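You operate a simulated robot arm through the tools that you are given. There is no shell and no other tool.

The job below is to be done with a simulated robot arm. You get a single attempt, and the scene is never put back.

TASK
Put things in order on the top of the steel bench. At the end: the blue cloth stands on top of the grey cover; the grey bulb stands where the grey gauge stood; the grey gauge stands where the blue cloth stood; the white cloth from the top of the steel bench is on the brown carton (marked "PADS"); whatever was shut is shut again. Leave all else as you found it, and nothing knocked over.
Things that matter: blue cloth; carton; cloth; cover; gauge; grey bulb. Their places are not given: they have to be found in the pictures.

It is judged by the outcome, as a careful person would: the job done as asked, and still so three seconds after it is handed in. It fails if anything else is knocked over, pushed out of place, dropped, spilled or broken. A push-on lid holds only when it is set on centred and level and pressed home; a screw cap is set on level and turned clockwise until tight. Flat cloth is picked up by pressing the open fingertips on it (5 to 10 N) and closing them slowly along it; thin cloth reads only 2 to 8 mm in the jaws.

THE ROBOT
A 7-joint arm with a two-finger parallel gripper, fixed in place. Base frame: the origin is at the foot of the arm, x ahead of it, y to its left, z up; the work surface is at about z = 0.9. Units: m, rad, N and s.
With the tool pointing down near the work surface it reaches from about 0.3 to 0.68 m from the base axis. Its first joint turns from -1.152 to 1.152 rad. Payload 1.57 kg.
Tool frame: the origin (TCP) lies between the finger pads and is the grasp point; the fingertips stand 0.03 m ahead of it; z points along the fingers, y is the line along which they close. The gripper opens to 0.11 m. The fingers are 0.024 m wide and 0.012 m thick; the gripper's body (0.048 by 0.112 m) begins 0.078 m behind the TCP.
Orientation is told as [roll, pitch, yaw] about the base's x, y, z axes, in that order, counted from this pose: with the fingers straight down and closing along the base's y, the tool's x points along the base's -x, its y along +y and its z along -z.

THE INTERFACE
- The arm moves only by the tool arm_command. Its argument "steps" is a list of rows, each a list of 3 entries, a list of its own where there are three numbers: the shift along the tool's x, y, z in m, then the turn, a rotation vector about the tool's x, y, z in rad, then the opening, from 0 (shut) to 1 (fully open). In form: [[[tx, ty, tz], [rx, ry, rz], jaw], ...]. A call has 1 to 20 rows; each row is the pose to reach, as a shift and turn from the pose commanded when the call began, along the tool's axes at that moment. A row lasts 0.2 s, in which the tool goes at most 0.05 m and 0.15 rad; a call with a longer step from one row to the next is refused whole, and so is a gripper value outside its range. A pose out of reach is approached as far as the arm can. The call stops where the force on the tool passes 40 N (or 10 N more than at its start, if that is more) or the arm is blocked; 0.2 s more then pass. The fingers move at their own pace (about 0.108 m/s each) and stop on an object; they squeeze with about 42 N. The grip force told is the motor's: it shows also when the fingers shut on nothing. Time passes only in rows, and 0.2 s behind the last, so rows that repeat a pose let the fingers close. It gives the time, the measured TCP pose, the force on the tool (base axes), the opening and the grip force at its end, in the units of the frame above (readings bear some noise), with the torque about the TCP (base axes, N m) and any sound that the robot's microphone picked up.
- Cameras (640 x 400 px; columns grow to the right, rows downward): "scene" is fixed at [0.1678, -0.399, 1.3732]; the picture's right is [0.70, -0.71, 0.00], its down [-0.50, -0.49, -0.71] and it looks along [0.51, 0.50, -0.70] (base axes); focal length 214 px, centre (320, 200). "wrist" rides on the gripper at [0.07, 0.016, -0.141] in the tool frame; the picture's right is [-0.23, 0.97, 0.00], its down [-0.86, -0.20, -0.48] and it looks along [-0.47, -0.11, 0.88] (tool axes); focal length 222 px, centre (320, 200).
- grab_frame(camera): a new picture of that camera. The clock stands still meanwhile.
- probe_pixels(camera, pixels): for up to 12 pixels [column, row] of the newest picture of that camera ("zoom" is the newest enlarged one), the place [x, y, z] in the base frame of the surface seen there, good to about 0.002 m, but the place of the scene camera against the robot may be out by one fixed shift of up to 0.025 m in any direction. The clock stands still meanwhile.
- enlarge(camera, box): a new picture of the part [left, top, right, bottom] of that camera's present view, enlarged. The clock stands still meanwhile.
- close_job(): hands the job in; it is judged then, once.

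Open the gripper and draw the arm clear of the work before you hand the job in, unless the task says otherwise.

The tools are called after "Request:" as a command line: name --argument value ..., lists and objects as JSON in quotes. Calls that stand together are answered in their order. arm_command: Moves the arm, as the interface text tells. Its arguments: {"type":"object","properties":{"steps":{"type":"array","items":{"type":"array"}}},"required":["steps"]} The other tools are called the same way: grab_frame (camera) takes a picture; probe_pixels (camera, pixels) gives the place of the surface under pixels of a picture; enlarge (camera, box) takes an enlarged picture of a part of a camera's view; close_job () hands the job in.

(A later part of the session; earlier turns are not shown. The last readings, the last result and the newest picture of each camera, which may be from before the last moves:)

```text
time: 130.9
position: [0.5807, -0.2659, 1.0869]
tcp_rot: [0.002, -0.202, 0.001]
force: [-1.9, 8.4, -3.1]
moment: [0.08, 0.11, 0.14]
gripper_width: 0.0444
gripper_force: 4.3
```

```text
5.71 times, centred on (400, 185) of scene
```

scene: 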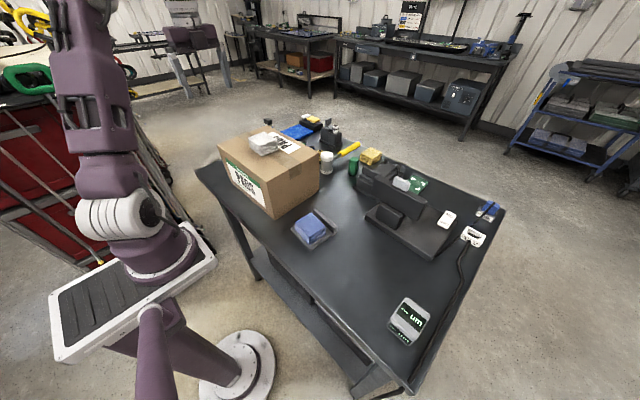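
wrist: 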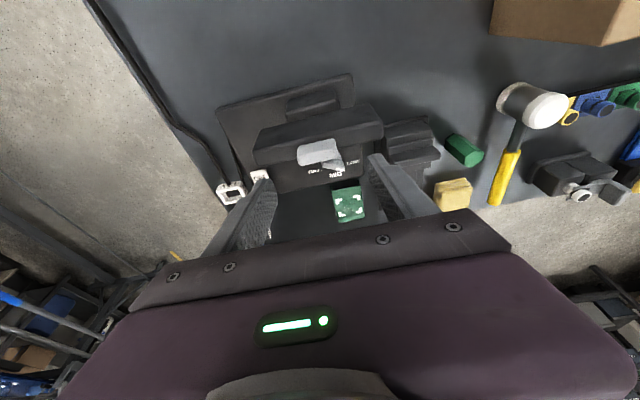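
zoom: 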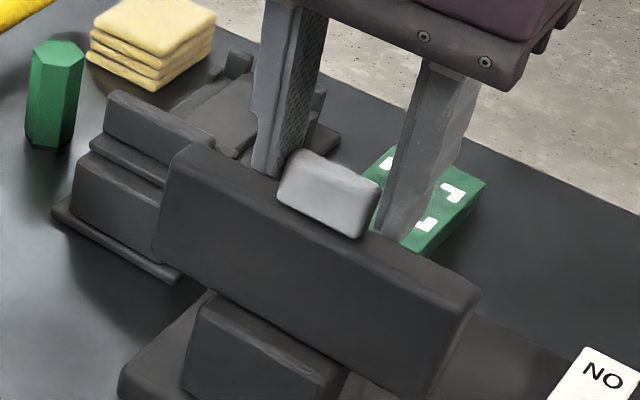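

The piece didn't rise; the grip was weak (4 N) and off-centre (8 N side force). I shift 2 mm in +y, go back down and close fully.

Request:
arm_command --steps '[[[0.0006, 0.001, 0.003], [0, 0, 0], 0.36], [[0.0006, 0.002, 0.003], [0, 0, 0], 0.36], [[0.0006, 0.002, 0.003], [0, 0, 0], 0.3], [[0.0006, 0.002, 0.003], [0, 0, 0], 0.2], [[0.0006, 0.002, 0.003], [0, 0, 0], 0.2]]'

Request:
enlarge --camera "scene" --box '[360, 150, 440, 220]'

```text
time: 132.1
position: [0.5813, -0.2658, 1.0849]
tcp_rot: [0.001, -0.203, -0.001]
force: [2.0, 13.1, 6.1]
moment: [0.35, -0.05, 0.14]
gripper_width: 0.0396
gripper_force: 44.9
```

```text
5.71 times, centred on (400, 185) of scene
```

zoom: 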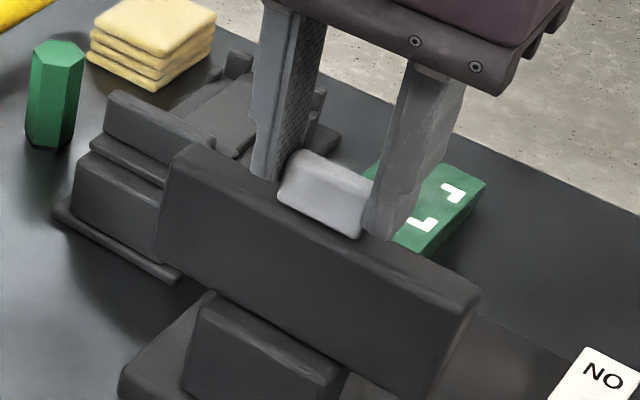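

Now gripped firmly at 40 mm. The steady side force suggests it's fixed; I test a 2 mm lift.

Request:
arm_command --steps '[[[-0.0002, 0, -0.001], [0, 0, 0], 0.2], [[-0.0004, 0, -0.002], [0, 0, 0], 0.2], [[-0.0004, 0, -0.002], [0, 0, 0], 0.2]]'

```text
time: 132.9
position: [0.5811, -0.2645, 1.0849]
tcp_rot: [0.004, -0.198, -0.001]
force: [3.0, 16.1, -18.6]
moment: [-0.07, -1.15, 0.22]
gripper_width: 0.0396
gripper_force: 44.9
```

It is firmly attached: a lamp handle, not the bulb. I undo the lift, release and rise away.

Request:
arm_command --steps '[[[0, 0, 0], [0, 0, 0], 0.2], [[0, 0, 0], [0, 0, 0], 0.4], [[0, 0, 0], [0, 0, 0], 0.7], [[0, 0, 0], [0, 0, 0], 0.8], [[0, 0, -0.03], [0, 0, 0], 0.8], [[0, 0, -0.07], [0, 0, 0], 0.8], [[0, 0, -0.11], [0, 0, 0], 1.0], [[0, 0, -0.11], [0, 0, 0], 1.0]]'

Request:
grab_frame --camera "scene"

Request:
enlarge --camera "scene" --box '[350, 150, 450, 230]'

Request:
grab_frame --camera "wrist"

```text
time: 134.7
position: [0.5577, -0.2652, 1.1958]
tcp_rot: [0.001, -0.2, -0.003]
force: [0.3, -0.6, 0.5]
moment: [0.03, -0.02, 0.01]
gripper_width: 0.1101
gripper_force: 0.1
```

```text
taken
```

scene: 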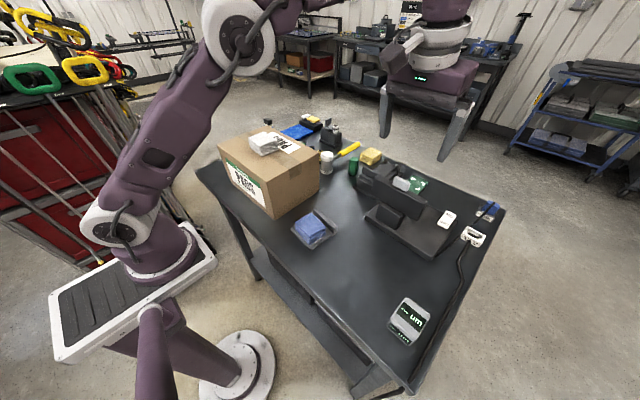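

```text
5.00 times, centred on (400, 190) of scene
```

zoom: 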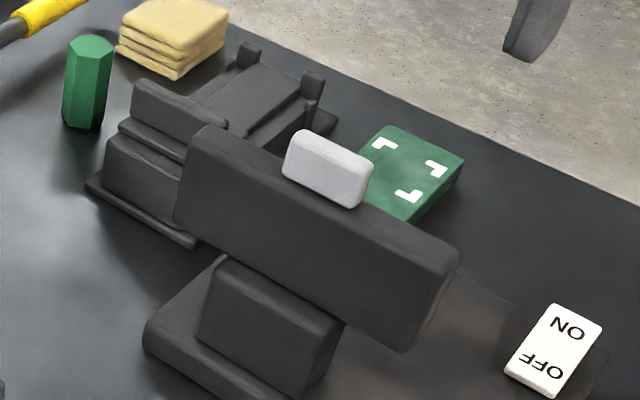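

```text
taken
```

wrist: 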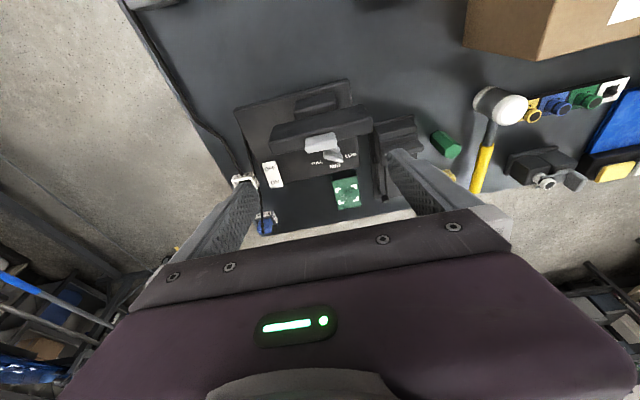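

Everything looks as found there. The small upright item at (0.44, 0.33) is the only well-reachable isolated thing I don't understand, so I go back to it for a close look from several sides.

Request:
arm_command --steps '[[[0.03, 0, 0], [0, 0.1, 0], 1], [[0.06, 0.02, -0.01], [0, 0.2, 0], 1], [[0.06, 0.02, -0.01], [0, 0.2, 0], 1]]'

Request:
arm_command --steps '[[[0.003, 0.04, 0], [0, 0, -0.12], 1], [[0.006, 0.085, 0], [0, 0, -0.24], 1], [[0.01, 0.13, 0], [0, 0, -0.36], 1], [[0.014, 0.175, 0], [0, 0, -0.48], 1], [[0.018, 0.22, 0], [0, 0, -0.6], 1], [[0.022, 0.265, 0], [0, 0, -0.72], 1], [[0.026, 0.31, 0], [0, 0, -0.84], 1], [[0.03, 0.355, 0], [0, 0, -0.96], 1], [[0.034, 0.4, 0], [0, 0, -1.08], 1], [[0.038, 0.445, 0], [0, 0, -1.2], 1], [[0.042, 0.49, 0], [0, 0, -1.32], 1], [[0.046, 0.53, 0], [0, 0, -1.44], 1], [[0.05, 0.545, 0.02], [0, 0, -1.47], 1], [[0.05, 0.545, 0.04], [0, 0, -1.47], 1], [[0.05, 0.545, 0.04], [0, 0, -1.47], 1]]'

Request:
grab_frame --camera "wrist"

Request:
enlarge --camera "wrist" --box '[280, 90, 380, 190]'

```text
time: 135.5
position: [0.5008, -0.2474, 1.1896]
tcp_rot: [0.003, 0.0, -0.001]
force: [-0.1, 0.0, 0.0]
moment: [0.02, -0.01, 0.01]
gripper_width: 0.1099
gripper_force: 0.1
```

```text
time: 138.7
position: [0.4465, 0.3014, 1.1524]
tcp_rot: [0.0, -0.001, 1.468]
force: [-0.5, -0.8, 0.4]
moment: [-0.03, 0.01, -0.01]
gripper_width: 0.1098
gripper_force: 0.2
```

```text
taken
```

wrist: 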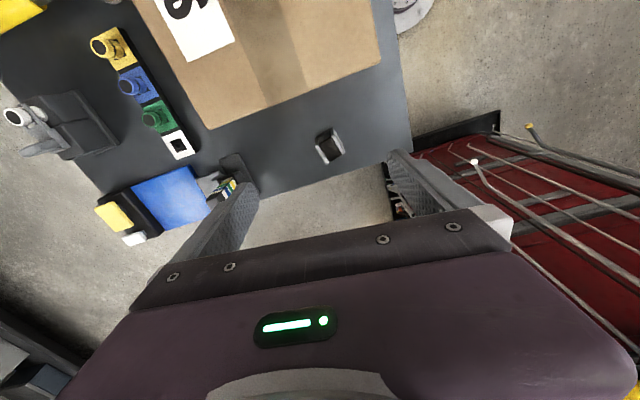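

```text
4.00 times, centred on (330, 140) of wrist
```

zoom: 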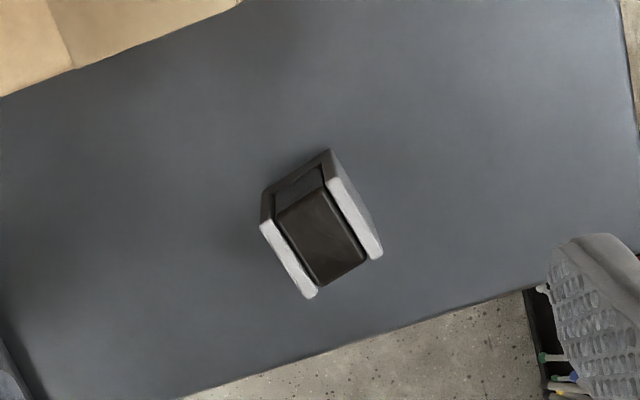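

I zoom in maximally on this item and probe its faces.

Request:
enlarge --camera "wrist" --box '[308, 120, 352, 172]'

Request:
probe_pixels --camera "zoom" --pixels '[[230, 190], [330, 240], [270, 150], [250, 130], [210, 120], [300, 90], [200, 180], [280, 320], [370, 180], [400, 250], [330, 300], [230, 240]]'

```text
7.69 times, centred on (330, 146) of wrist
```

zoom: 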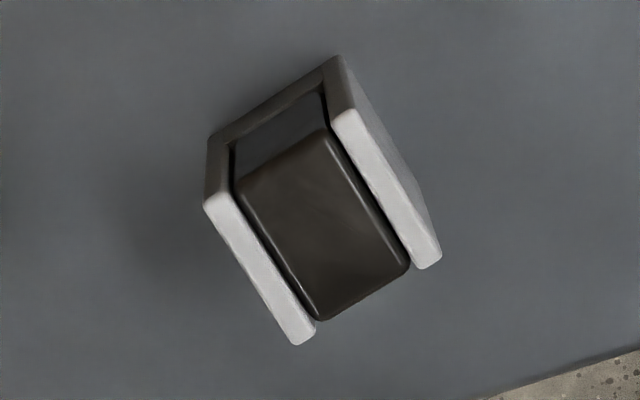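

```text
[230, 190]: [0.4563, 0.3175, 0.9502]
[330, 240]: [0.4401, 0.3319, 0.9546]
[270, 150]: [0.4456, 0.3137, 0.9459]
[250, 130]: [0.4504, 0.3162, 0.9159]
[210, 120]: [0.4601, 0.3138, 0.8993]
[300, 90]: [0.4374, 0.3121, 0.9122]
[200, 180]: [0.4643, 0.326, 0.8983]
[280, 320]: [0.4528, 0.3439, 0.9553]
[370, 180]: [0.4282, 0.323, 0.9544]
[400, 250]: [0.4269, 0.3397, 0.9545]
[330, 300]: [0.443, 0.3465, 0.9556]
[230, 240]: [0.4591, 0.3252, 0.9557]
```

I still can't tell what this item is; I look at it side-on: back to yaw 0, then tilt from the robot's side.

Request:
arm_command --steps '[[[0, 0.005, 0], [0, 0, 0.147], 1], [[0, 0.01, 0], [0, 0, 0.294], 1], [[0, 0.02, 0], [0, 0, 0.441], 1], [[0, 0.03, 0], [0, 0, 0.588], 1], [[0, 0.04, 0], [0, 0, 0.735], 1], [[0, 0.05, 0], [0, 0, 0.882], 1], [[0, 0.055, 0], [0, 0, 1.029], 1], [[0, 0.06, 0], [0, 0, 1.176], 1], [[0, 0.065, 0], [0, 0, 1.323], 1], [[0, 0.066, 0], [0, 0, 1.468], 1], [[0, 0.066, 0], [0, 0, 1.468], 1]]'

Request:
arm_command --steps '[[[0, 0, 0], [0, -0.12, 0], 1], [[0, 0, 0.01], [0, -0.24, 0], 1], [[0, 0, 0.02], [0, -0.36, 0], 1], [[0, 0, 0.03], [0, -0.48, 0], 1], [[0, 0, 0.04], [0, -0.6, 0], 1], [[0, 0, 0.05], [0, -0.7, 0], 1], [[0, 0, 0.05], [0, -0.7, 0], 1]]'

Request:
grab_frame --camera "wrist"

Request:
enlarge --camera "wrist" --box '[240, 80, 400, 220]'

```text
time: 141.1
position: [0.3829, 0.3069, 1.1527]
tcp_rot: [0.001, -0.003, -0.001]
force: [0.3, 0.0, -0.4]
moment: [-0.04, 0.02, -0.01]
gripper_width: 0.11
gripper_force: 0.1
```

```text
time: 142.7
position: [0.3841, 0.305, 1.1015]
tcp_rot: [0.002, -0.703, 0.002]
force: [-0.1, -0.2, 0.8]
moment: [-0.05, -0.01, 0.0]
gripper_width: 0.1101
gripper_force: 0.0
```

```text
taken
```

wrist: 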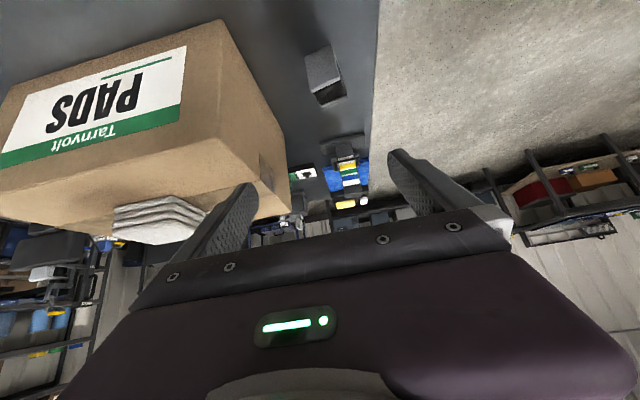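

```text
2.86 times, centred on (320, 150) of wrist
```

zoom: 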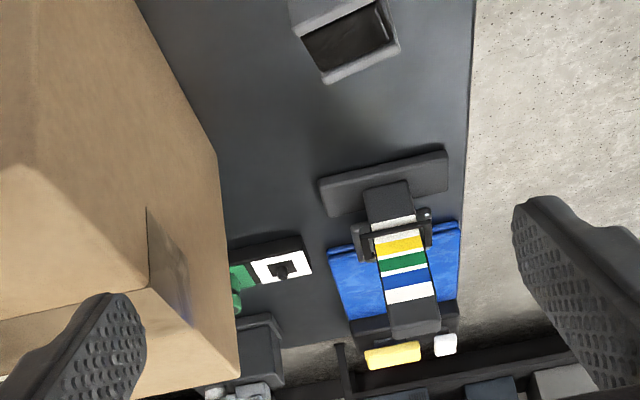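

I enlarge the item at wrist (325,73) in this side-on view.

Request:
enlarge --camera "wrist" --box '[290, 30, 360, 110]'

Request:
probe_pixels --camera "zoom" --pixels '[[300, 130], [330, 60], [250, 160], [290, 210], [370, 230], [300, 270], [420, 190], [330, 300], [400, 260], [250, 100]]'

```text
5.00 times, centred on (325, 70) of wrist
```

zoom: 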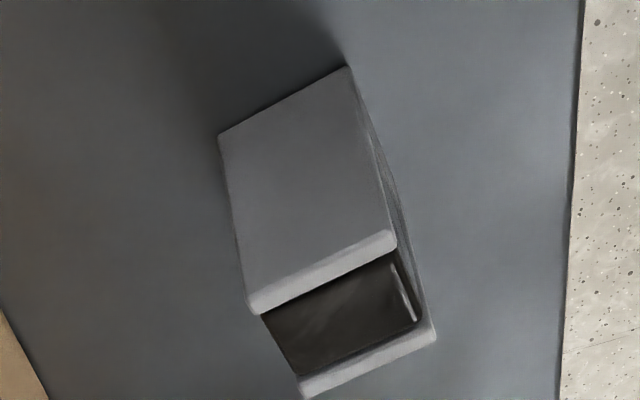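

```text
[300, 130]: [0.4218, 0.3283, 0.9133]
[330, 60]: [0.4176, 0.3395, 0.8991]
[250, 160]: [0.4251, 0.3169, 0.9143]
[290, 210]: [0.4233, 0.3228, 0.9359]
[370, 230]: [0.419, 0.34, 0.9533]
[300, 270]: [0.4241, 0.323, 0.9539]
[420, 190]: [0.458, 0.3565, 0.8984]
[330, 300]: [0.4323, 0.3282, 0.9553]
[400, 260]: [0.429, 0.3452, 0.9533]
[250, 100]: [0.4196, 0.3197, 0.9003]
```

Still not bulb-like. A grey bulb could be camouflaged on the dark bench, so I scan the bench areas in the scene view at high magnification.

Request:
grab_frame --camera "scene"

Request:
enlarge --camera "scene" --box '[190, 160, 310, 250]'

Request:
enlarge --camera "scene" --box '[290, 240, 420, 340]'

Request:
enlarge --camera "scene" --box '[400, 200, 520, 300]'

Request:
enlarge --camera "scene" --box '[300, 130, 400, 210]'

Request:
enlarge --camera "scene" --box '[360, 300, 460, 400]'

```text
taken
```

scene: 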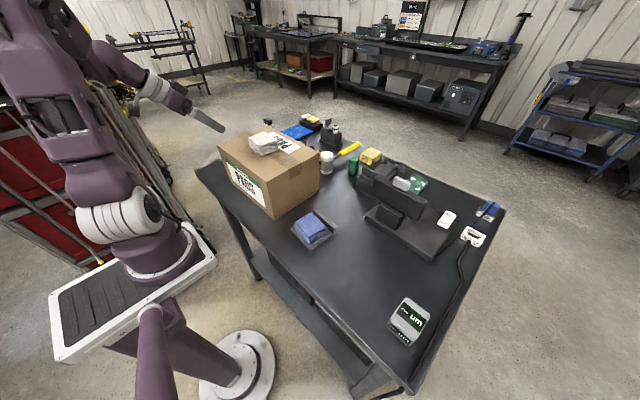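

```text
4.44 times, centred on (250, 205) of scene
```

zoom: 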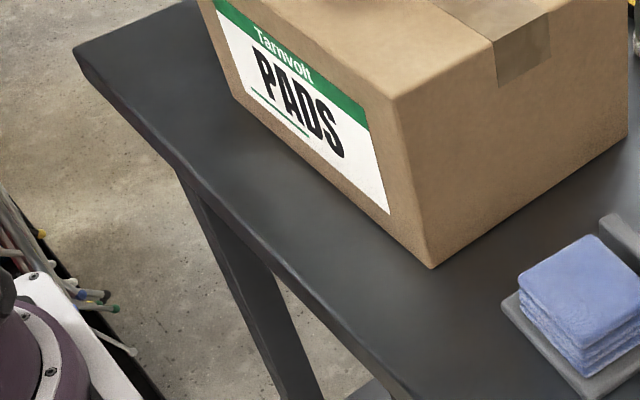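

```text
4.00 times, centred on (355, 290) of scene
```

zoom: 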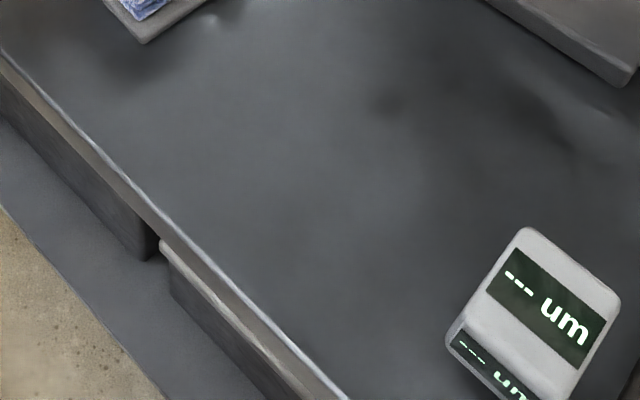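

```text
4.00 times, centred on (460, 250) of scene
```

zoom: 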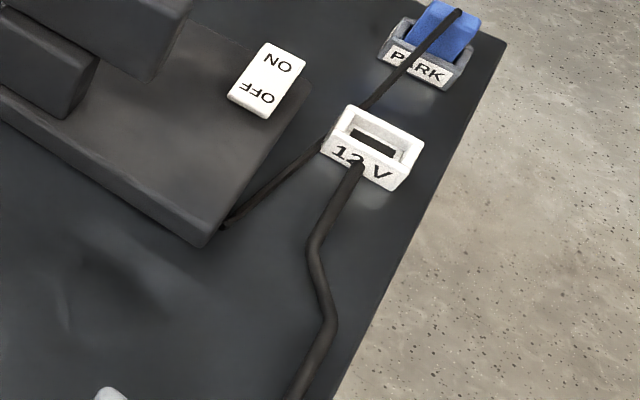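

```text
5.00 times, centred on (350, 170) of scene
```

zoom: 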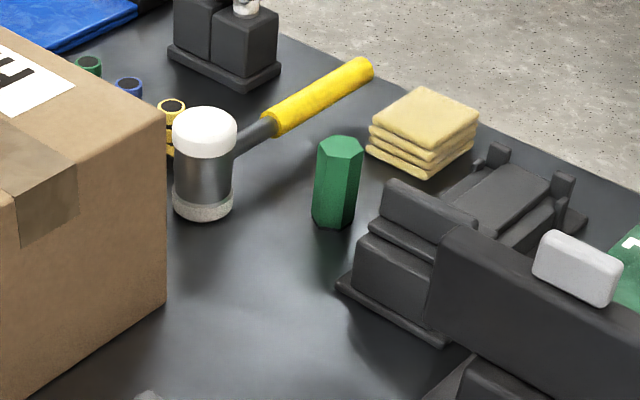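

```text
4.00 times, centred on (410, 350) of scene
```

zoom: 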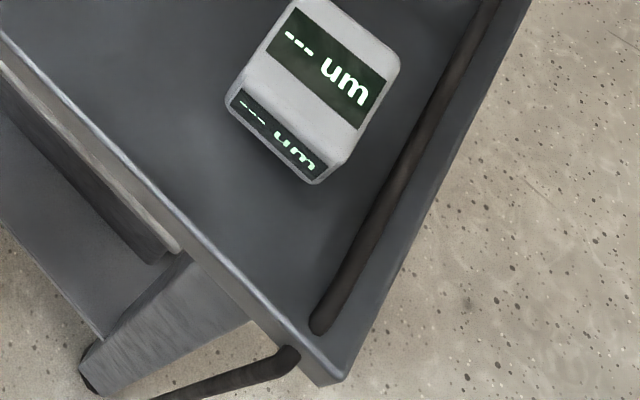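

No camouflaged bulb there. I want one more look at the small upright item from its −y side at a low angle: untilt, turn to yaw 1.47, tilt again.

Request:
arm_command --steps '[[[0, 0, -0.01], [0, 0.14, 0], 1], [[0, 0, -0.02], [0, 0.28, 0], 1], [[0, 0, -0.03], [0, 0.42, 0], 1], [[0, 0, -0.04], [0, 0.56, 0], 1], [[0, 0, -0.05], [0, 0.7, 0], 1], [[0, 0, -0.05], [0, 0.7, 0], 1]]'

Request:
arm_command --steps '[[[-0.01, 0.01, 0], [0, 0, -0.147], 1], [[-0.02, 0.02, 0], [0, 0, -0.294], 1], [[-0.03, 0.03, 0], [0, 0, -0.441], 1], [[-0.04, 0.04, 0], [0, 0, -0.588], 1], [[-0.05, 0.05, 0], [0, 0, -0.735], 1], [[-0.06, 0.06, 0], [0, 0, -0.882], 1], [[-0.07, 0.06, 0], [0, 0, -1.029], 1], [[-0.08, 0.06, 0], [0, 0, -1.176], 1], [[-0.09, 0.06, 0], [0, 0, -1.323], 1], [[-0.1, 0.06, 0], [0, 0, -1.468], 1], [[-0.1, 0.06, 0], [0, 0, -1.468], 1]]'

Request:
arm_command --steps '[[[0, 0, 0.01], [0, -0.12, 0], 1], [[0, 0, 0.03], [0, -0.24, 0], 1], [[0, 0, 0.05], [0, -0.36, 0], 1], [[0, 0, 0.07], [0, -0.48, 0], 1], [[0, 0, 0.08], [0, -0.6, 0], 1], [[0, 0, 0.08], [0, -0.7, 0], 1], [[0, 0, 0.08], [0, -0.7, 0], 1]]'

Request:
grab_frame --camera "wrist"

Request:
enlarge --camera "wrist" --box '[270, 90, 390, 210]'

```text
time: 144.1
position: [0.3493, 0.3069, 1.1405]
tcp_rot: [0.0, 0.003, 0.0]
force: [0.2, -0.3, -0.2]
moment: [-0.02, -0.02, 0.01]
gripper_width: 0.1099
gripper_force: 0.1
```

```text
time: 146.5
position: [0.4512, 0.3657, 1.1406]
tcp_rot: [-0.001, -0.001, 1.472]
force: [-0.4, 0.3, -0.1]
moment: [0.01, 0.02, 0.0]
gripper_width: 0.1102
gripper_force: 0.1
```

```text
time: 148.1
position: [0.4503, 0.3643, 1.0611]
tcp_rot: [-0.001, -0.701, 1.468]
force: [0.2, -0.1, -0.5]
moment: [0.0, 0.02, -0.03]
gripper_width: 0.1099
gripper_force: 0.0
```

```text
taken
```

wrist: 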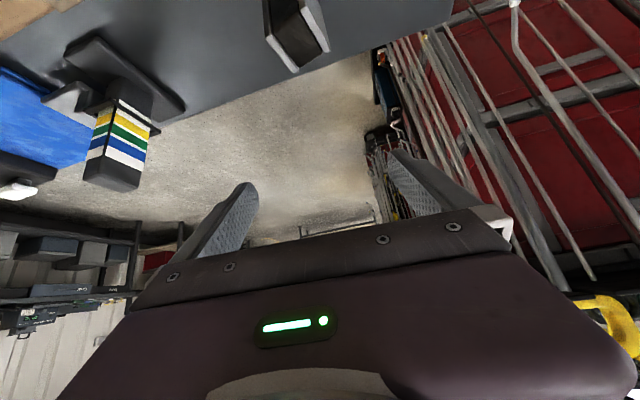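

```text
3.33 times, centred on (330, 150) of wrist
```

zoom: 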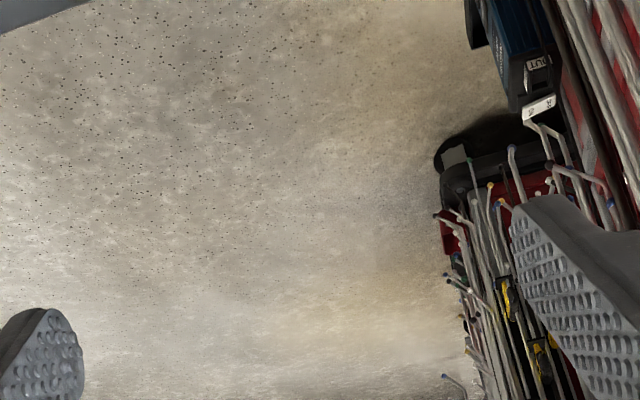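

The item is at the top (wrist 297,30). I enlarge there.

Request:
enlarge --camera "wrist" --box '[250, 0, 350, 80]'

Request:
enlarge --camera "wrist" --box '[30, 20, 200, 200]'

```text
5.00 times, centred on (300, 40) of wrist
```

zoom: 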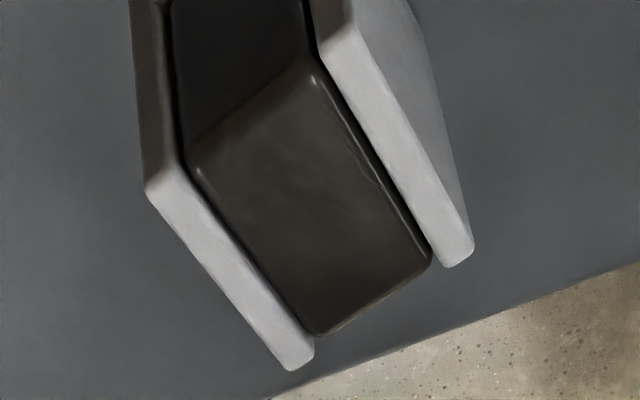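

```text
2.22 times, centred on (115, 110) of wrist
```

zoom: 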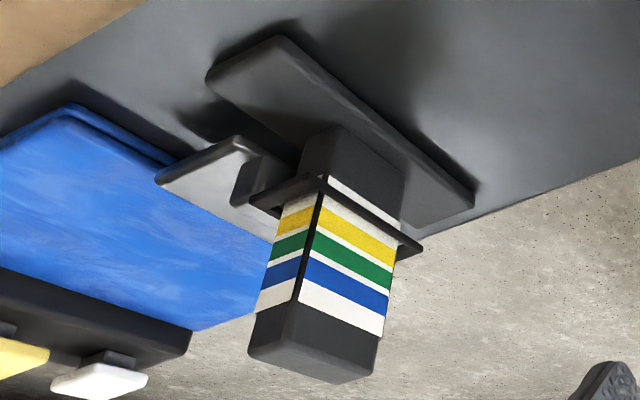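

I can't identify a bulb here. The gauge has to be moved anyway (and may hide something), so I go on with it: untilt and travel to the gauge's side at height.

Request:
arm_command --steps '[[[0, 0, -0.02], [0, 0.12, 0], 1], [[0, 0, -0.04], [0, 0.24, 0], 1], [[0, 0, -0.06], [0, 0.36, 0], 1], [[0, 0, -0.08], [0, 0.48, 0], 1], [[0, 0, -0.09], [0, 0.6, 0], 1], [[0, 0, -0.1], [0, 0.7, 0], 1], [[0, 0, -0.1], [0, 0.7, 0], 1]]'

Request:
grab_frame --camera "scene"

```text
time: 149.7
position: [0.4437, 0.3031, 1.1376]
tcp_rot: [-0.002, -0.001, 1.467]
force: [0.0, 0.1, -0.2]
moment: [0.0, -0.01, 0.0]
gripper_width: 0.1099
gripper_force: 0.0
```

```text
taken
```

scene: 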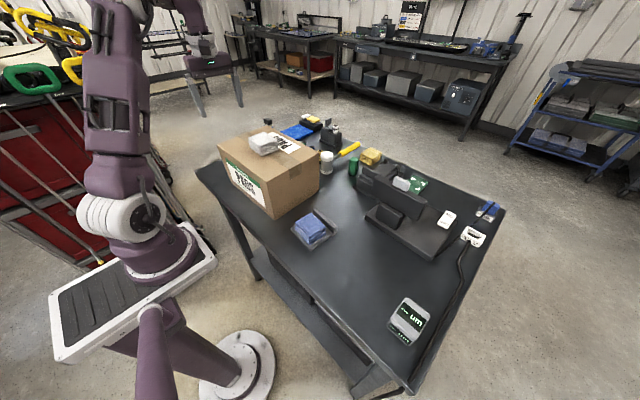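

I travel over to the gauge with yaw returning to 0.

Request:
arm_command --steps '[[[0.01, 0, -0.04], [0, 0, 0.05], 1], [[0.045, 0.002, -0.06], [0, 0, 0.14], 1], [[0.09, 0.004, -0.06], [0, 0, 0.23], 1], [[0.135, 0.006, -0.06], [0, 0, 0.32], 1], [[0.18, 0.008, -0.06], [0, 0, 0.41], 1], [[0.225, 0.01, -0.06], [0, 0, 0.5], 1], [[0.27, 0.012, -0.06], [0, 0, 0.59], 1], [[0.315, 0.014, -0.06], [0, 0, 0.68], 1], [[0.36, 0.016, -0.06], [0, 0, 0.77], 1], [[0.405, 0.018, -0.06], [0, 0, 0.86], 1], [[0.45, 0.02, -0.06], [0, 0, 0.95], 1], [[0.495, 0.022, -0.06], [0, 0, 1.04], 1], [[0.54, 0.024, -0.06], [0, 0, 1.13], 1], [[0.585, 0.026, -0.06], [0, 0, 1.22], 1], [[0.63, 0.028, -0.06], [0, 0, 1.31], 1], [[0.67, 0.03, -0.05], [0, 0, 1.4], 1], [[0.7, 0.0306, -0.03], [0, 0, 1.467], 1], [[0.7, 0.0306, -0.03], [0, 0, 1.467], 1]]'

Request:
grab_frame --camera "wrist"

Request:
grab_frame --camera "scene"

```text
time: 153.5
position: [0.3402, -0.3948, 1.1638]
tcp_rot: [0.002, 0.0, 0.0]
force: [-0.8, -0.6, -0.4]
moment: [0.01, 0.0, 0.01]
gripper_width: 0.1099
gripper_force: 0.0
```

```text
taken
```

wrist: 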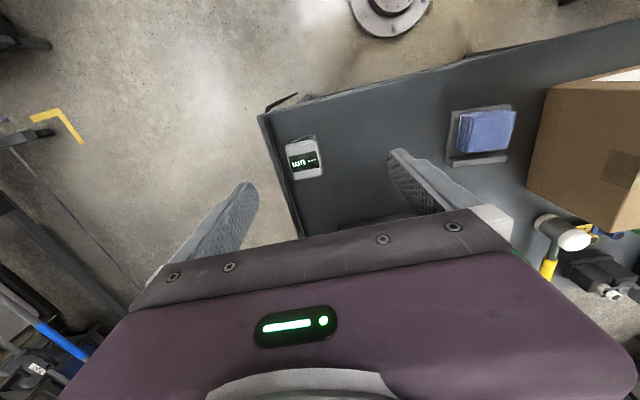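

```text
taken
```

scene: 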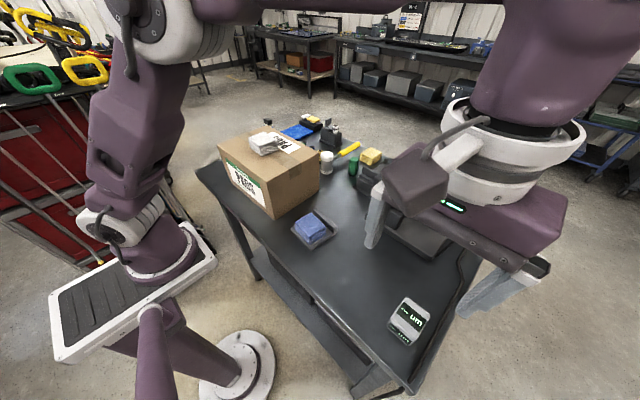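

The gauge is at wrist (304,158). I enlarge and probe it.

Request:
enlarge --camera "wrist" --box '[260, 110, 360, 200]'

Request:
probe_pixels --camera "zoom" --pixels '[[195, 155], [325, 125], [335, 260], [215, 280], [265, 200], [200, 130], [320, 90], [180, 100], [340, 200], [270, 120], [150, 200], [380, 150]]'

```text
4.44 times, centred on (310, 155) of wrist
```

zoom: 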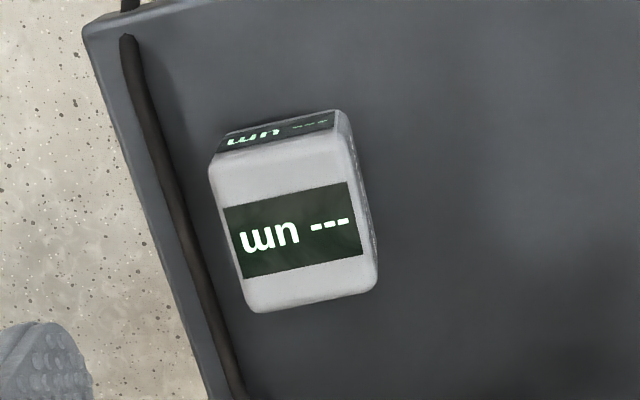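

```text
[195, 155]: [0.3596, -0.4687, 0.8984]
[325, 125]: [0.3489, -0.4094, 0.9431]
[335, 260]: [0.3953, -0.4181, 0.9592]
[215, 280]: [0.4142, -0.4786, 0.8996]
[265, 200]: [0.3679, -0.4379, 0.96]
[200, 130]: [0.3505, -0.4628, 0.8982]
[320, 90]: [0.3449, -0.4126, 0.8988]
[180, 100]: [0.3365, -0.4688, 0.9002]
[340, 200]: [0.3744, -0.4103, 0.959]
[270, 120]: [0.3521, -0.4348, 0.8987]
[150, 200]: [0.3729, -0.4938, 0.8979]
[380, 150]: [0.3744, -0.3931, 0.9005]
```

I probe the gauge's top-face corners more exactly.

Request:
probe_pixels --camera "zoom" --pixels '[[222, 178], [340, 145], [368, 272], [254, 303], [295, 225], [216, 165], [345, 132], [374, 280], [248, 310], [360, 200], [230, 235], [310, 295]]'

```text
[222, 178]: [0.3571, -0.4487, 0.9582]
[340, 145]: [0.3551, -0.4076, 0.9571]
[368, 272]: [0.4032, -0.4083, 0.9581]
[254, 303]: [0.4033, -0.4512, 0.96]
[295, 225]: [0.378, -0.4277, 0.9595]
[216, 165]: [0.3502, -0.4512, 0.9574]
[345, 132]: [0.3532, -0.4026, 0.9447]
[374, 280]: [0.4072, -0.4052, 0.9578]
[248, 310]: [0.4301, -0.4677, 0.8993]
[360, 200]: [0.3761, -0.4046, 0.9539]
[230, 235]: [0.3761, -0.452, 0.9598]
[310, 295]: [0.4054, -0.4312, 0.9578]
```

Gauge: x 0.351–0.408, y −0.453…−0.404, top 0.959, unrotated; centre (0.379, −0.4285). The cable runs at y≈−0.487, so I use a 66 mm opening along y and go down.

Request:
arm_command --steps '[[[-0.02, -0.017, 0.02], [0, 0, 0], 0.6], [[-0.0388, -0.0337, 0.05], [0, 0, 0], 0.6], [[-0.0388, -0.0337, 0.09], [0, 0, 0], 0.6], [[-0.0388, -0.0337, 0.13], [0, 0, 0], 0.6], [[-0.0388, -0.0337, 0.15], [0, 0, 0], 0.6], [[-0.0388, -0.0337, 0.15], [0, 0, 0], 0.6]]'

Request:
grab_frame --camera "wrist"

Request:
enlarge --camera "scene" --box '[370, 250, 470, 380]'

```text
time: 154.9
position: [0.3832, -0.4266, 1.0164]
tcp_rot: [0.001, 0.0, -0.001]
force: [-0.2, -0.5, 0.4]
moment: [-0.01, -0.01, 0.02]
gripper_width: 0.066
gripper_force: 0.1
```

```text
taken
```

wrist: 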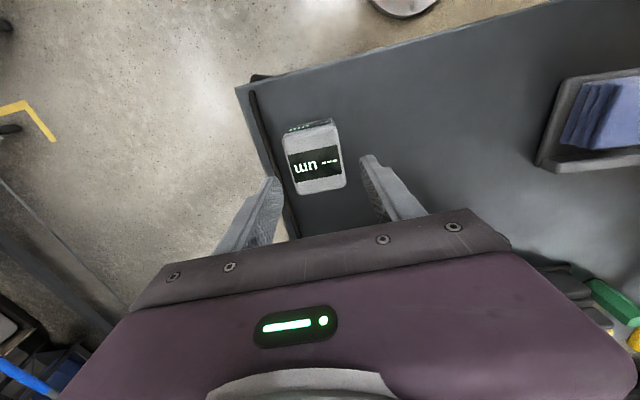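

```text
3.08 times, centred on (420, 315) of scene
```

zoom: 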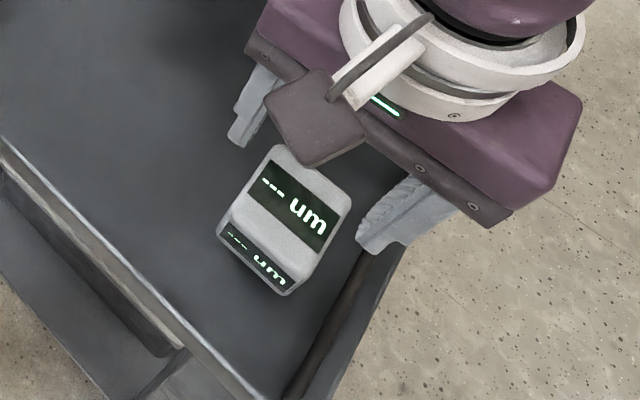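

I correct a few millimetres and descend around the gauge, then close.

Request:
arm_command --steps '[[[0.004, -0.002, 0.02], [0, 0, 0], 0.6], [[0.004, -0.002, 0.045], [0, 0, 0], 0.6], [[0.004, -0.002, 0.065], [0, 0, 0], 0.6], [[0.004, -0.002, 0.078], [0, 0, 0], 0.6], [[0.004, -0.002, 0.078], [0, 0, 0], 0.6]]'

Request:
arm_command --steps '[[[0, 0, 0], [0, 0, 0], 0.5], [[0, 0, 0], [0, 0, 0], 0.42], [[0, 0, 0], [0, 0, 0], 0.36], [[0, 0, 0], [0, 0, 0], 0.3], [[0, 0, 0], [0, 0, 0], 0.3]]'

```text
time: 156.1
position: [0.3777, -0.4269, 0.9366]
tcp_rot: [0.001, -0.003, 0.0]
force: [0.3, 0.5, -0.1]
moment: [0.04, -0.02, -0.02]
gripper_width: 0.0662
gripper_force: 0.1
```

```text
time: 157.3
position: [0.3767, -0.4272, 0.9367]
tcp_rot: [0.002, 0.001, 0.0]
force: [0.2, -0.6, 0.4]
moment: [-0.03, 0.02, -0.01]
gripper_width: 0.0516
gripper_force: 41.8
```

Gripped at 52 mm. I lift it straight up 12 cm and look underneath.

Request:
arm_command --steps '[[[0, 0, -0.01], [0, 0, 0], 0.3], [[0, 0, -0.03], [0, 0, 0], 0.3], [[0, 0, -0.07], [0, 0, 0], 0.3], [[0, 0, -0.11], [0, 0, 0], 0.3], [[0, 0, -0.15], [0, 0, 0], 0.3], [[0, 0, -0.19], [0, 0, 0], 0.3], [[0, 0, -0.19], [0, 0, 0], 0.3]]'

Request:
grab_frame --camera "scene"

Request:
enlarge --camera "scene" --box '[360, 260, 460, 400]'

```text
time: 158.9
position: [0.3735, -0.4282, 1.1302]
tcp_rot: [0.001, 0.0, -0.001]
force: [-0.6, -0.5, -2.5]
moment: [-0.02, 0.0, 0.0]
gripper_width: 0.0517
gripper_force: 41.4
```

```text
taken
```

scene: 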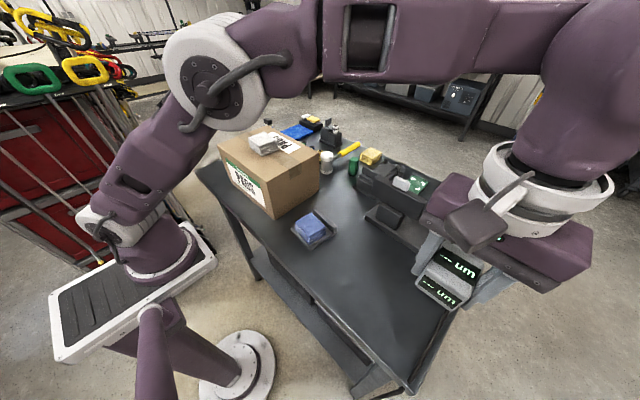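

```text
2.86 times, centred on (410, 330) of scene
```

zoom: 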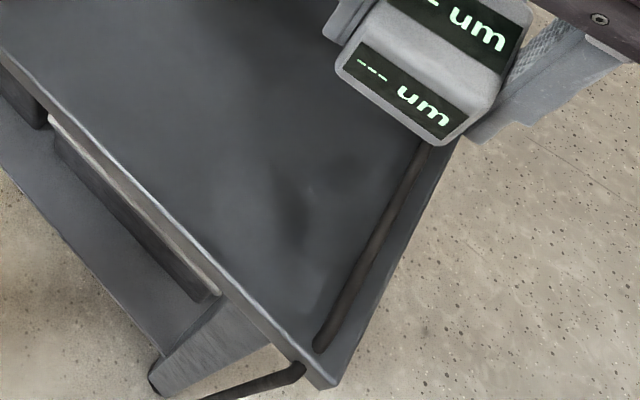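

Bare bench under it. I carry the gauge to the blue cloth's former place (0.578, −0.069), turning to yaw 1.57 so the gripper clears the carton.

Request:
arm_command --steps '[[[-0.01, 0.02, -0.02], [0, 0, -0.11], 0.3], [[-0.025, 0.05, -0.035], [0, 0, -0.24], 0.3], [[-0.045, 0.08, -0.035], [0, 0, -0.37], 0.3], [[-0.065, 0.11, -0.035], [0, 0, -0.5], 0.3], [[-0.085, 0.14, -0.035], [0, 0, -0.63], 0.3], [[-0.105, 0.17, -0.035], [0, 0, -0.76], 0.3], [[-0.125, 0.2, -0.035], [0, 0, -0.89], 0.3], [[-0.145, 0.235, -0.035], [0, 0, -1.02], 0.3], [[-0.165, 0.27, -0.035], [0, 0, -1.15], 0.3], [[-0.185, 0.3, -0.035], [0, 0, -1.28], 0.3], [[-0.195, 0.33, -0.035], [0, 0, -1.41], 0.3], [[-0.2045, 0.359, -0.035], [0, 0, -1.5], 0.3], [[-0.2045, 0.359, -0.03], [0, 0, -1.571], 0.3], [[-0.2045, 0.359, -0.03], [0, 0, -1.571], 0.3]]'

Request:
grab_frame --camera "wrist"

Request:
grab_frame --camera "scene"

```text
time: 161.9
position: [0.5795, -0.0698, 1.1576]
tcp_rot: [0.0, -0.003, 1.574]
force: [0.0, -0.3, -1.6]
moment: [0.01, 0.01, 0.0]
gripper_width: 0.0518
gripper_force: 42.0
```

```text
taken
```

wrist: 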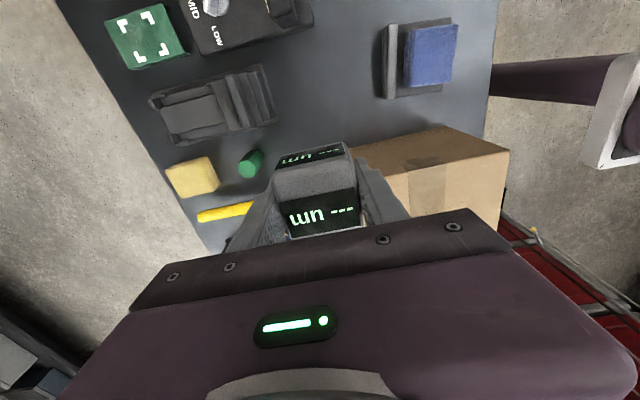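

```text
taken
```

scene: 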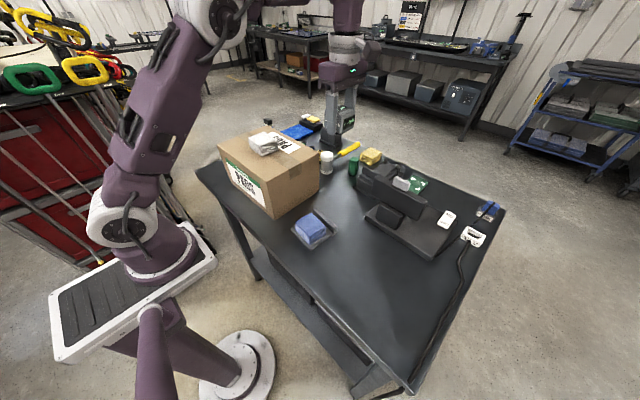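

I lower the gauge to just above the bench.

Request:
arm_command --steps '[[[0, 0, 0.04], [0, 0, 0], 0.3], [[0, 0, 0.08], [0, 0, 0], 0.3], [[0, 0, 0.12], [0, 0, 0], 0.3], [[0, 0, 0.16], [0, 0, 0], 0.3], [[0, 0, 0.19], [0, 0, 0], 0.3], [[0, 0, 0.208], [0, 0, 0], 0.3], [[0, 0, 0.215], [0, 0, 0], 0.3], [[0, 0, 0.218], [0, 0, 0], 0.3], [[0, 0, 0.218], [0, 0, 0], 0.3]]'

```text
time: 163.9
position: [0.5823, -0.0672, 0.9389]
tcp_rot: [0.0, -0.001, 1.572]
force: [0.1, -0.6, -2.5]
moment: [0.02, 0.03, -0.01]
gripper_width: 0.0516
gripper_force: 41.8
```

Slightly far; I shift 4 mm toward the robot and descend to contact.

Request:
arm_command --steps '[[[0, 0.004, 0], [0, 0, 0], 0.3], [[0, 0.004, 0.001], [0, 0, 0], 0.3], [[0, 0.004, 0.001], [0, 0, 0], 0.3]]'

Request:
arm_command --steps '[[[0, 0, 0.001], [0, 0, 0], 0.3], [[0, 0, 0.001], [0, 0, 0], 0.3]]'

```text
time: 164.7
position: [0.5785, -0.0686, 0.9402]
tcp_rot: [-0.001, -0.002, 1.572]
force: [0.6, 0.4, -2.0]
moment: [-0.01, 0.0, 0.0]
gripper_width: 0.0515
gripper_force: 41.7
```

```text
time: 165.3
position: [0.5773, -0.0677, 0.9386]
tcp_rot: [0.0, -0.002, 1.573]
force: [0.2, -0.4, -2.2]
moment: [-0.02, 0.02, 0.02]
gripper_width: 0.0515
gripper_force: 42.0
```

Not yet touching; two more small steps down.

Request:
arm_command --steps '[[[0, 0, 0.001], [0, 0, 0], 0.3], [[0, 0, 0.001], [0, 0, 0], 0.3]]'

Request:
arm_command --steps '[[[0, 0, 0.001], [0, 0, 0], 0.3], [[0, 0, 0.001], [0, 0, 0], 0.3]]'

```text
time: 165.9
position: [0.5773, -0.0689, 0.9372]
tcp_rot: [-0.001, -0.001, 1.572]
force: [-0.8, -0.4, -1.5]
moment: [0.01, 0.0, -0.03]
gripper_width: 0.0516
gripper_force: 41.9
```

```text
time: 166.5
position: [0.5777, -0.0686, 0.9363]
tcp_rot: [-0.003, 0.0, 1.573]
force: [-3.2, 0.6, 9.1]
moment: [0.1, 0.22, 0.07]
gripper_width: 0.0517
gripper_force: 41.5
```

Contact (9 N). I open the fingers and rise.

Request:
arm_command --steps '[[[0, 0, 0], [0, 0, 0], 0.45], [[0, 0, 0], [0, 0, 0], 0.55], [[0, 0, 0], [0, 0, 0], 0.65], [[0, 0, 0], [0, 0, 0], 0.65], [[0, 0, -0.03], [0, 0, 0], 0.65], [[0, 0, -0.07], [0, 0, 0], 0.65], [[0, 0, -0.11], [0, 0, 0], 0.65], [[0, 0, -0.15], [0, 0, 0], 0.65], [[0, 0, -0.19], [0, 0, 0], 0.8], [[0, 0, -0.22], [0, 0, 0], 0.8]]'

Request:
grab_frame --camera "wrist"

Request:
grab_frame --camera "scene"

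Request:
enlarge --camera "scene" --box '[290, 140, 410, 230]'

```text
time: 168.7
position: [0.577, -0.069, 1.155]
tcp_rot: [-0.002, -0.004, 1.573]
force: [0.2, -0.1, -0.4]
moment: [-0.02, 0.01, -0.01]
gripper_width: 0.088
gripper_force: 0.0
```

```text
taken
```

wrist: 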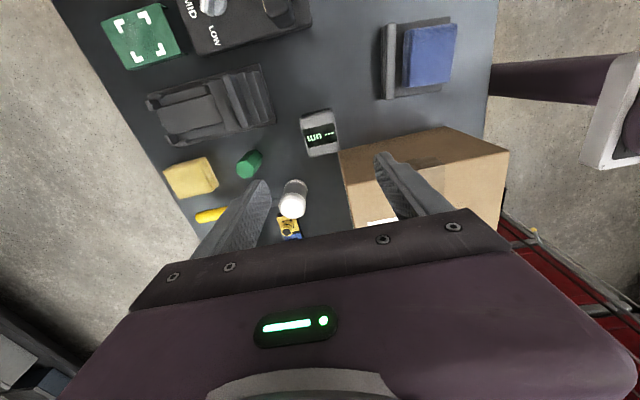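

```text
taken
```

scene: 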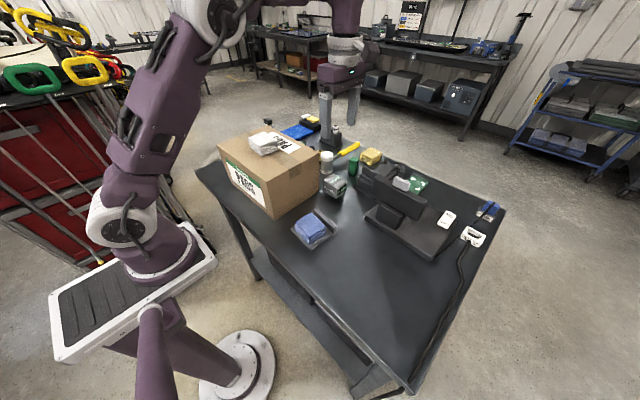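

```text
4.44 times, centred on (350, 185) of scene
```

zoom: 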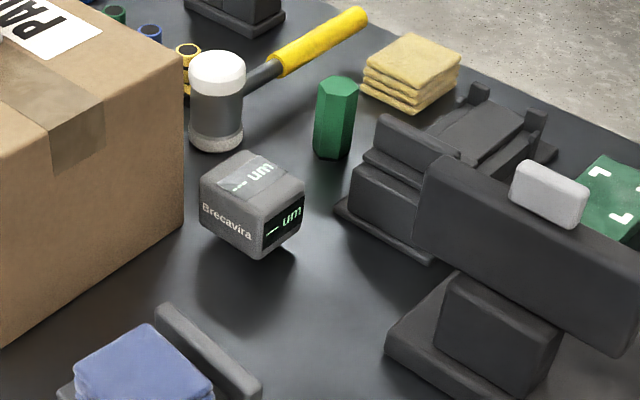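

The gauge stands at the blue cloth's former place. With the arm here I look again, at the highest magnification, at the slider box (wrist 210,105).

Request:
enlarge --camera "wrist" --box '[140, 60, 210, 150]'

Request:
enlarge --camera "wrist" --box '[205, 60, 285, 150]'

```text
4.44 times, centred on (175, 105) of wrist
```

zoom: 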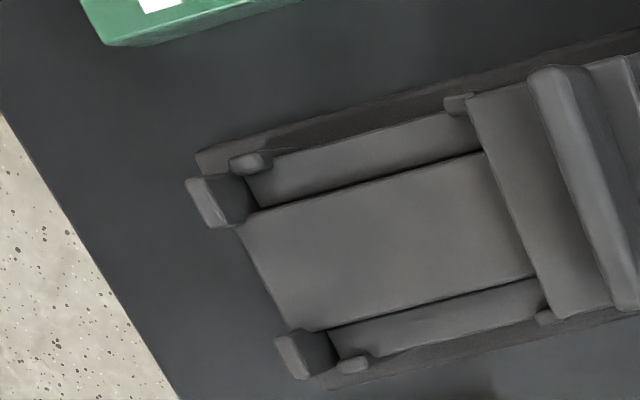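

```text
4.44 times, centred on (245, 105) of wrist
```

zoom: 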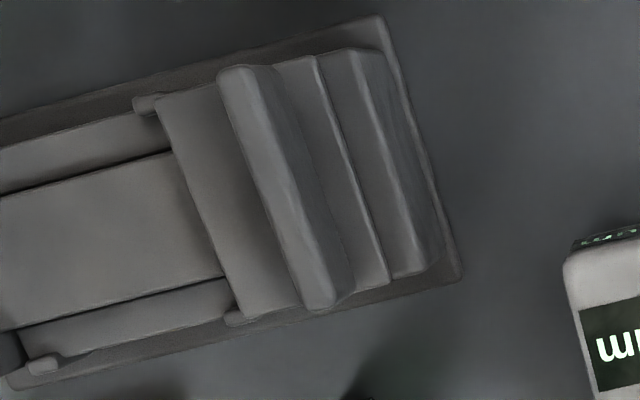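

I check the bench's front apron for a drawer by enlarging along the front edge.

Request:
enlarge --camera "scene" --box '[225, 215, 285, 275]'

Request:
enlarge --camera "scene" --box '[275, 260, 335, 320]'

Request:
enlarge --camera "scene" --box '[330, 310, 400, 380]'

Request:
enlarge --camera "scene" --box '[185, 150, 235, 210]'

```text
6.67 times, centred on (255, 245) of scene
```

zoom: 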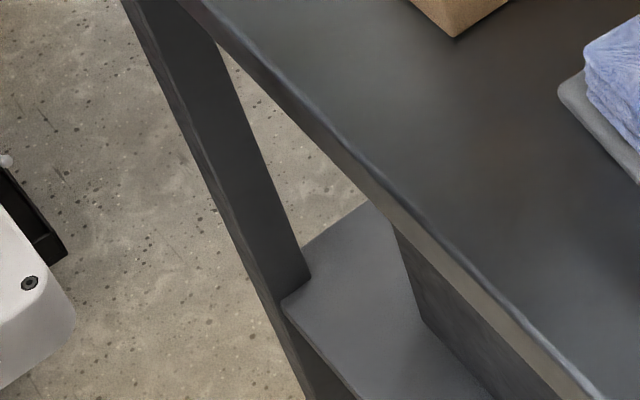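

```text
6.67 times, centred on (305, 290) of scene
```

zoom: 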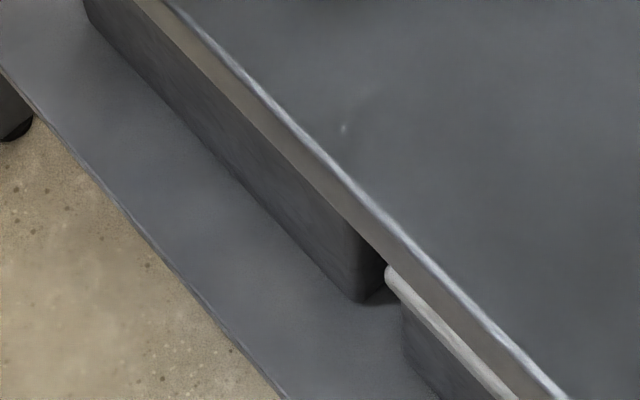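

```text
5.71 times, centred on (365, 345) of scene
```

zoom: 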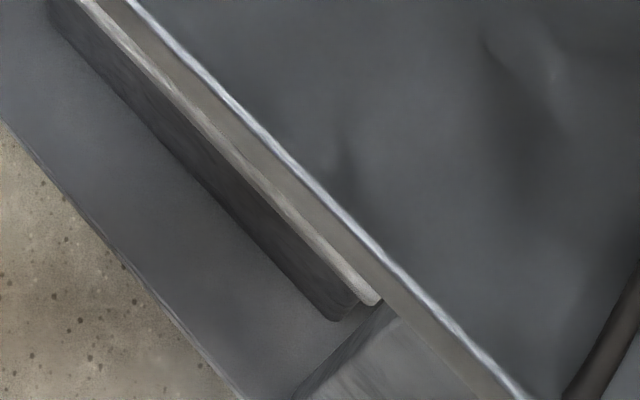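

```text
6.67 times, centred on (210, 180) of scene
```

zoom: 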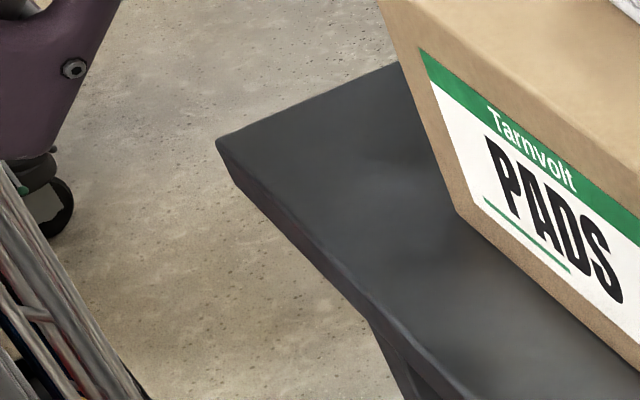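

No drawer anywhere. I want to see the slider box from its +y side, where its inner structure may show: I turn the wrist around to yaw −1.57 in two calls at safe height.

Request:
arm_command --steps '[[[0, 0.005, -0.01], [0, 0, 0.145], 0.8], [[0, 0.01, -0.02], [0, 0, 0.29], 0.8], [[0, 0.015, -0.03], [0, 0, 0.435], 0.8], [[0, 0.02, -0.04], [0, 0, 0.58], 0.8], [[0, 0.025, -0.04], [0, 0, 0.725], 0.8], [[0, 0.03, -0.04], [0, 0, 0.87], 0.8], [[0, 0.03, -0.04], [0, 0, 1.015], 0.8], [[0, 0.03, -0.04], [0, 0, 1.16], 0.8], [[0, 0.03, -0.04], [0, 0, 1.305], 0.8], [[0, 0.03, -0.04], [0, 0, 1.45], 0.8], [[0, 0.03, -0.04], [0, 0, 1.573], 0.8], [[0, 0.03, -0.04], [0, 0, 1.573], 0.8]]'

Request:
arm_command --steps '[[[0, 0.005, 0], [0, 0, 0.145], 0.8], [[0, 0.01, 0], [0, 0, 0.29], 0.8], [[0, 0.02, 0], [0, 0, 0.435], 0.8], [[0, 0.03, 0], [0, 0, 0.58], 0.8], [[0, 0.04, 0], [0, 0, 0.725], 0.8], [[-0.01, 0.05, 0], [0, 0, 0.87], 0.8], [[-0.02, 0.06, 0], [0, 0, 1.015], 0.8], [[-0.03, 0.07, 0], [0, 0, 1.16], 0.8], [[-0.04, 0.08, 0], [0, 0, 1.305], 0.8], [[-0.05, 0.09, 0.01], [0, 0, 1.45], 0.8], [[-0.06, 0.09, 0.03], [0, 0, 1.57], 0.8], [[-0.065, 0.09, 0.05], [0, 0, 1.57], 0.8], [[-0.065, 0.09, 0.05], [0, 0, 1.57], 0.8]]'

Request:
grab_frame --camera "wrist"

```text
time: 171.3
position: [0.549, -0.0692, 1.1967]
tcp_rot: [0.001, -0.003, -0.003]
force: [0.1, 0.4, 0.3]
moment: [0.01, 0.0, 0.0]
gripper_width: 0.0882
gripper_force: 0.0
```

```text
time: 174.1
position: [0.6118, 0.0221, 1.1457]
tcp_rot: [0.001, 0.002, -1.574]
force: [0.0, -0.2, 0.2]
moment: [0.01, 0.04, 0.03]
gripper_width: 0.0879
gripper_force: 0.1
```

```text
taken
```

wrist: 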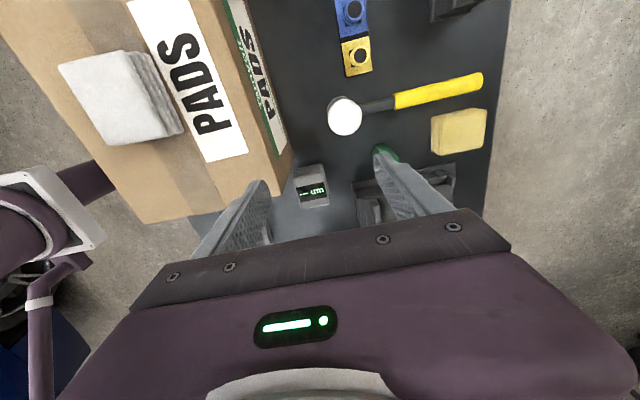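

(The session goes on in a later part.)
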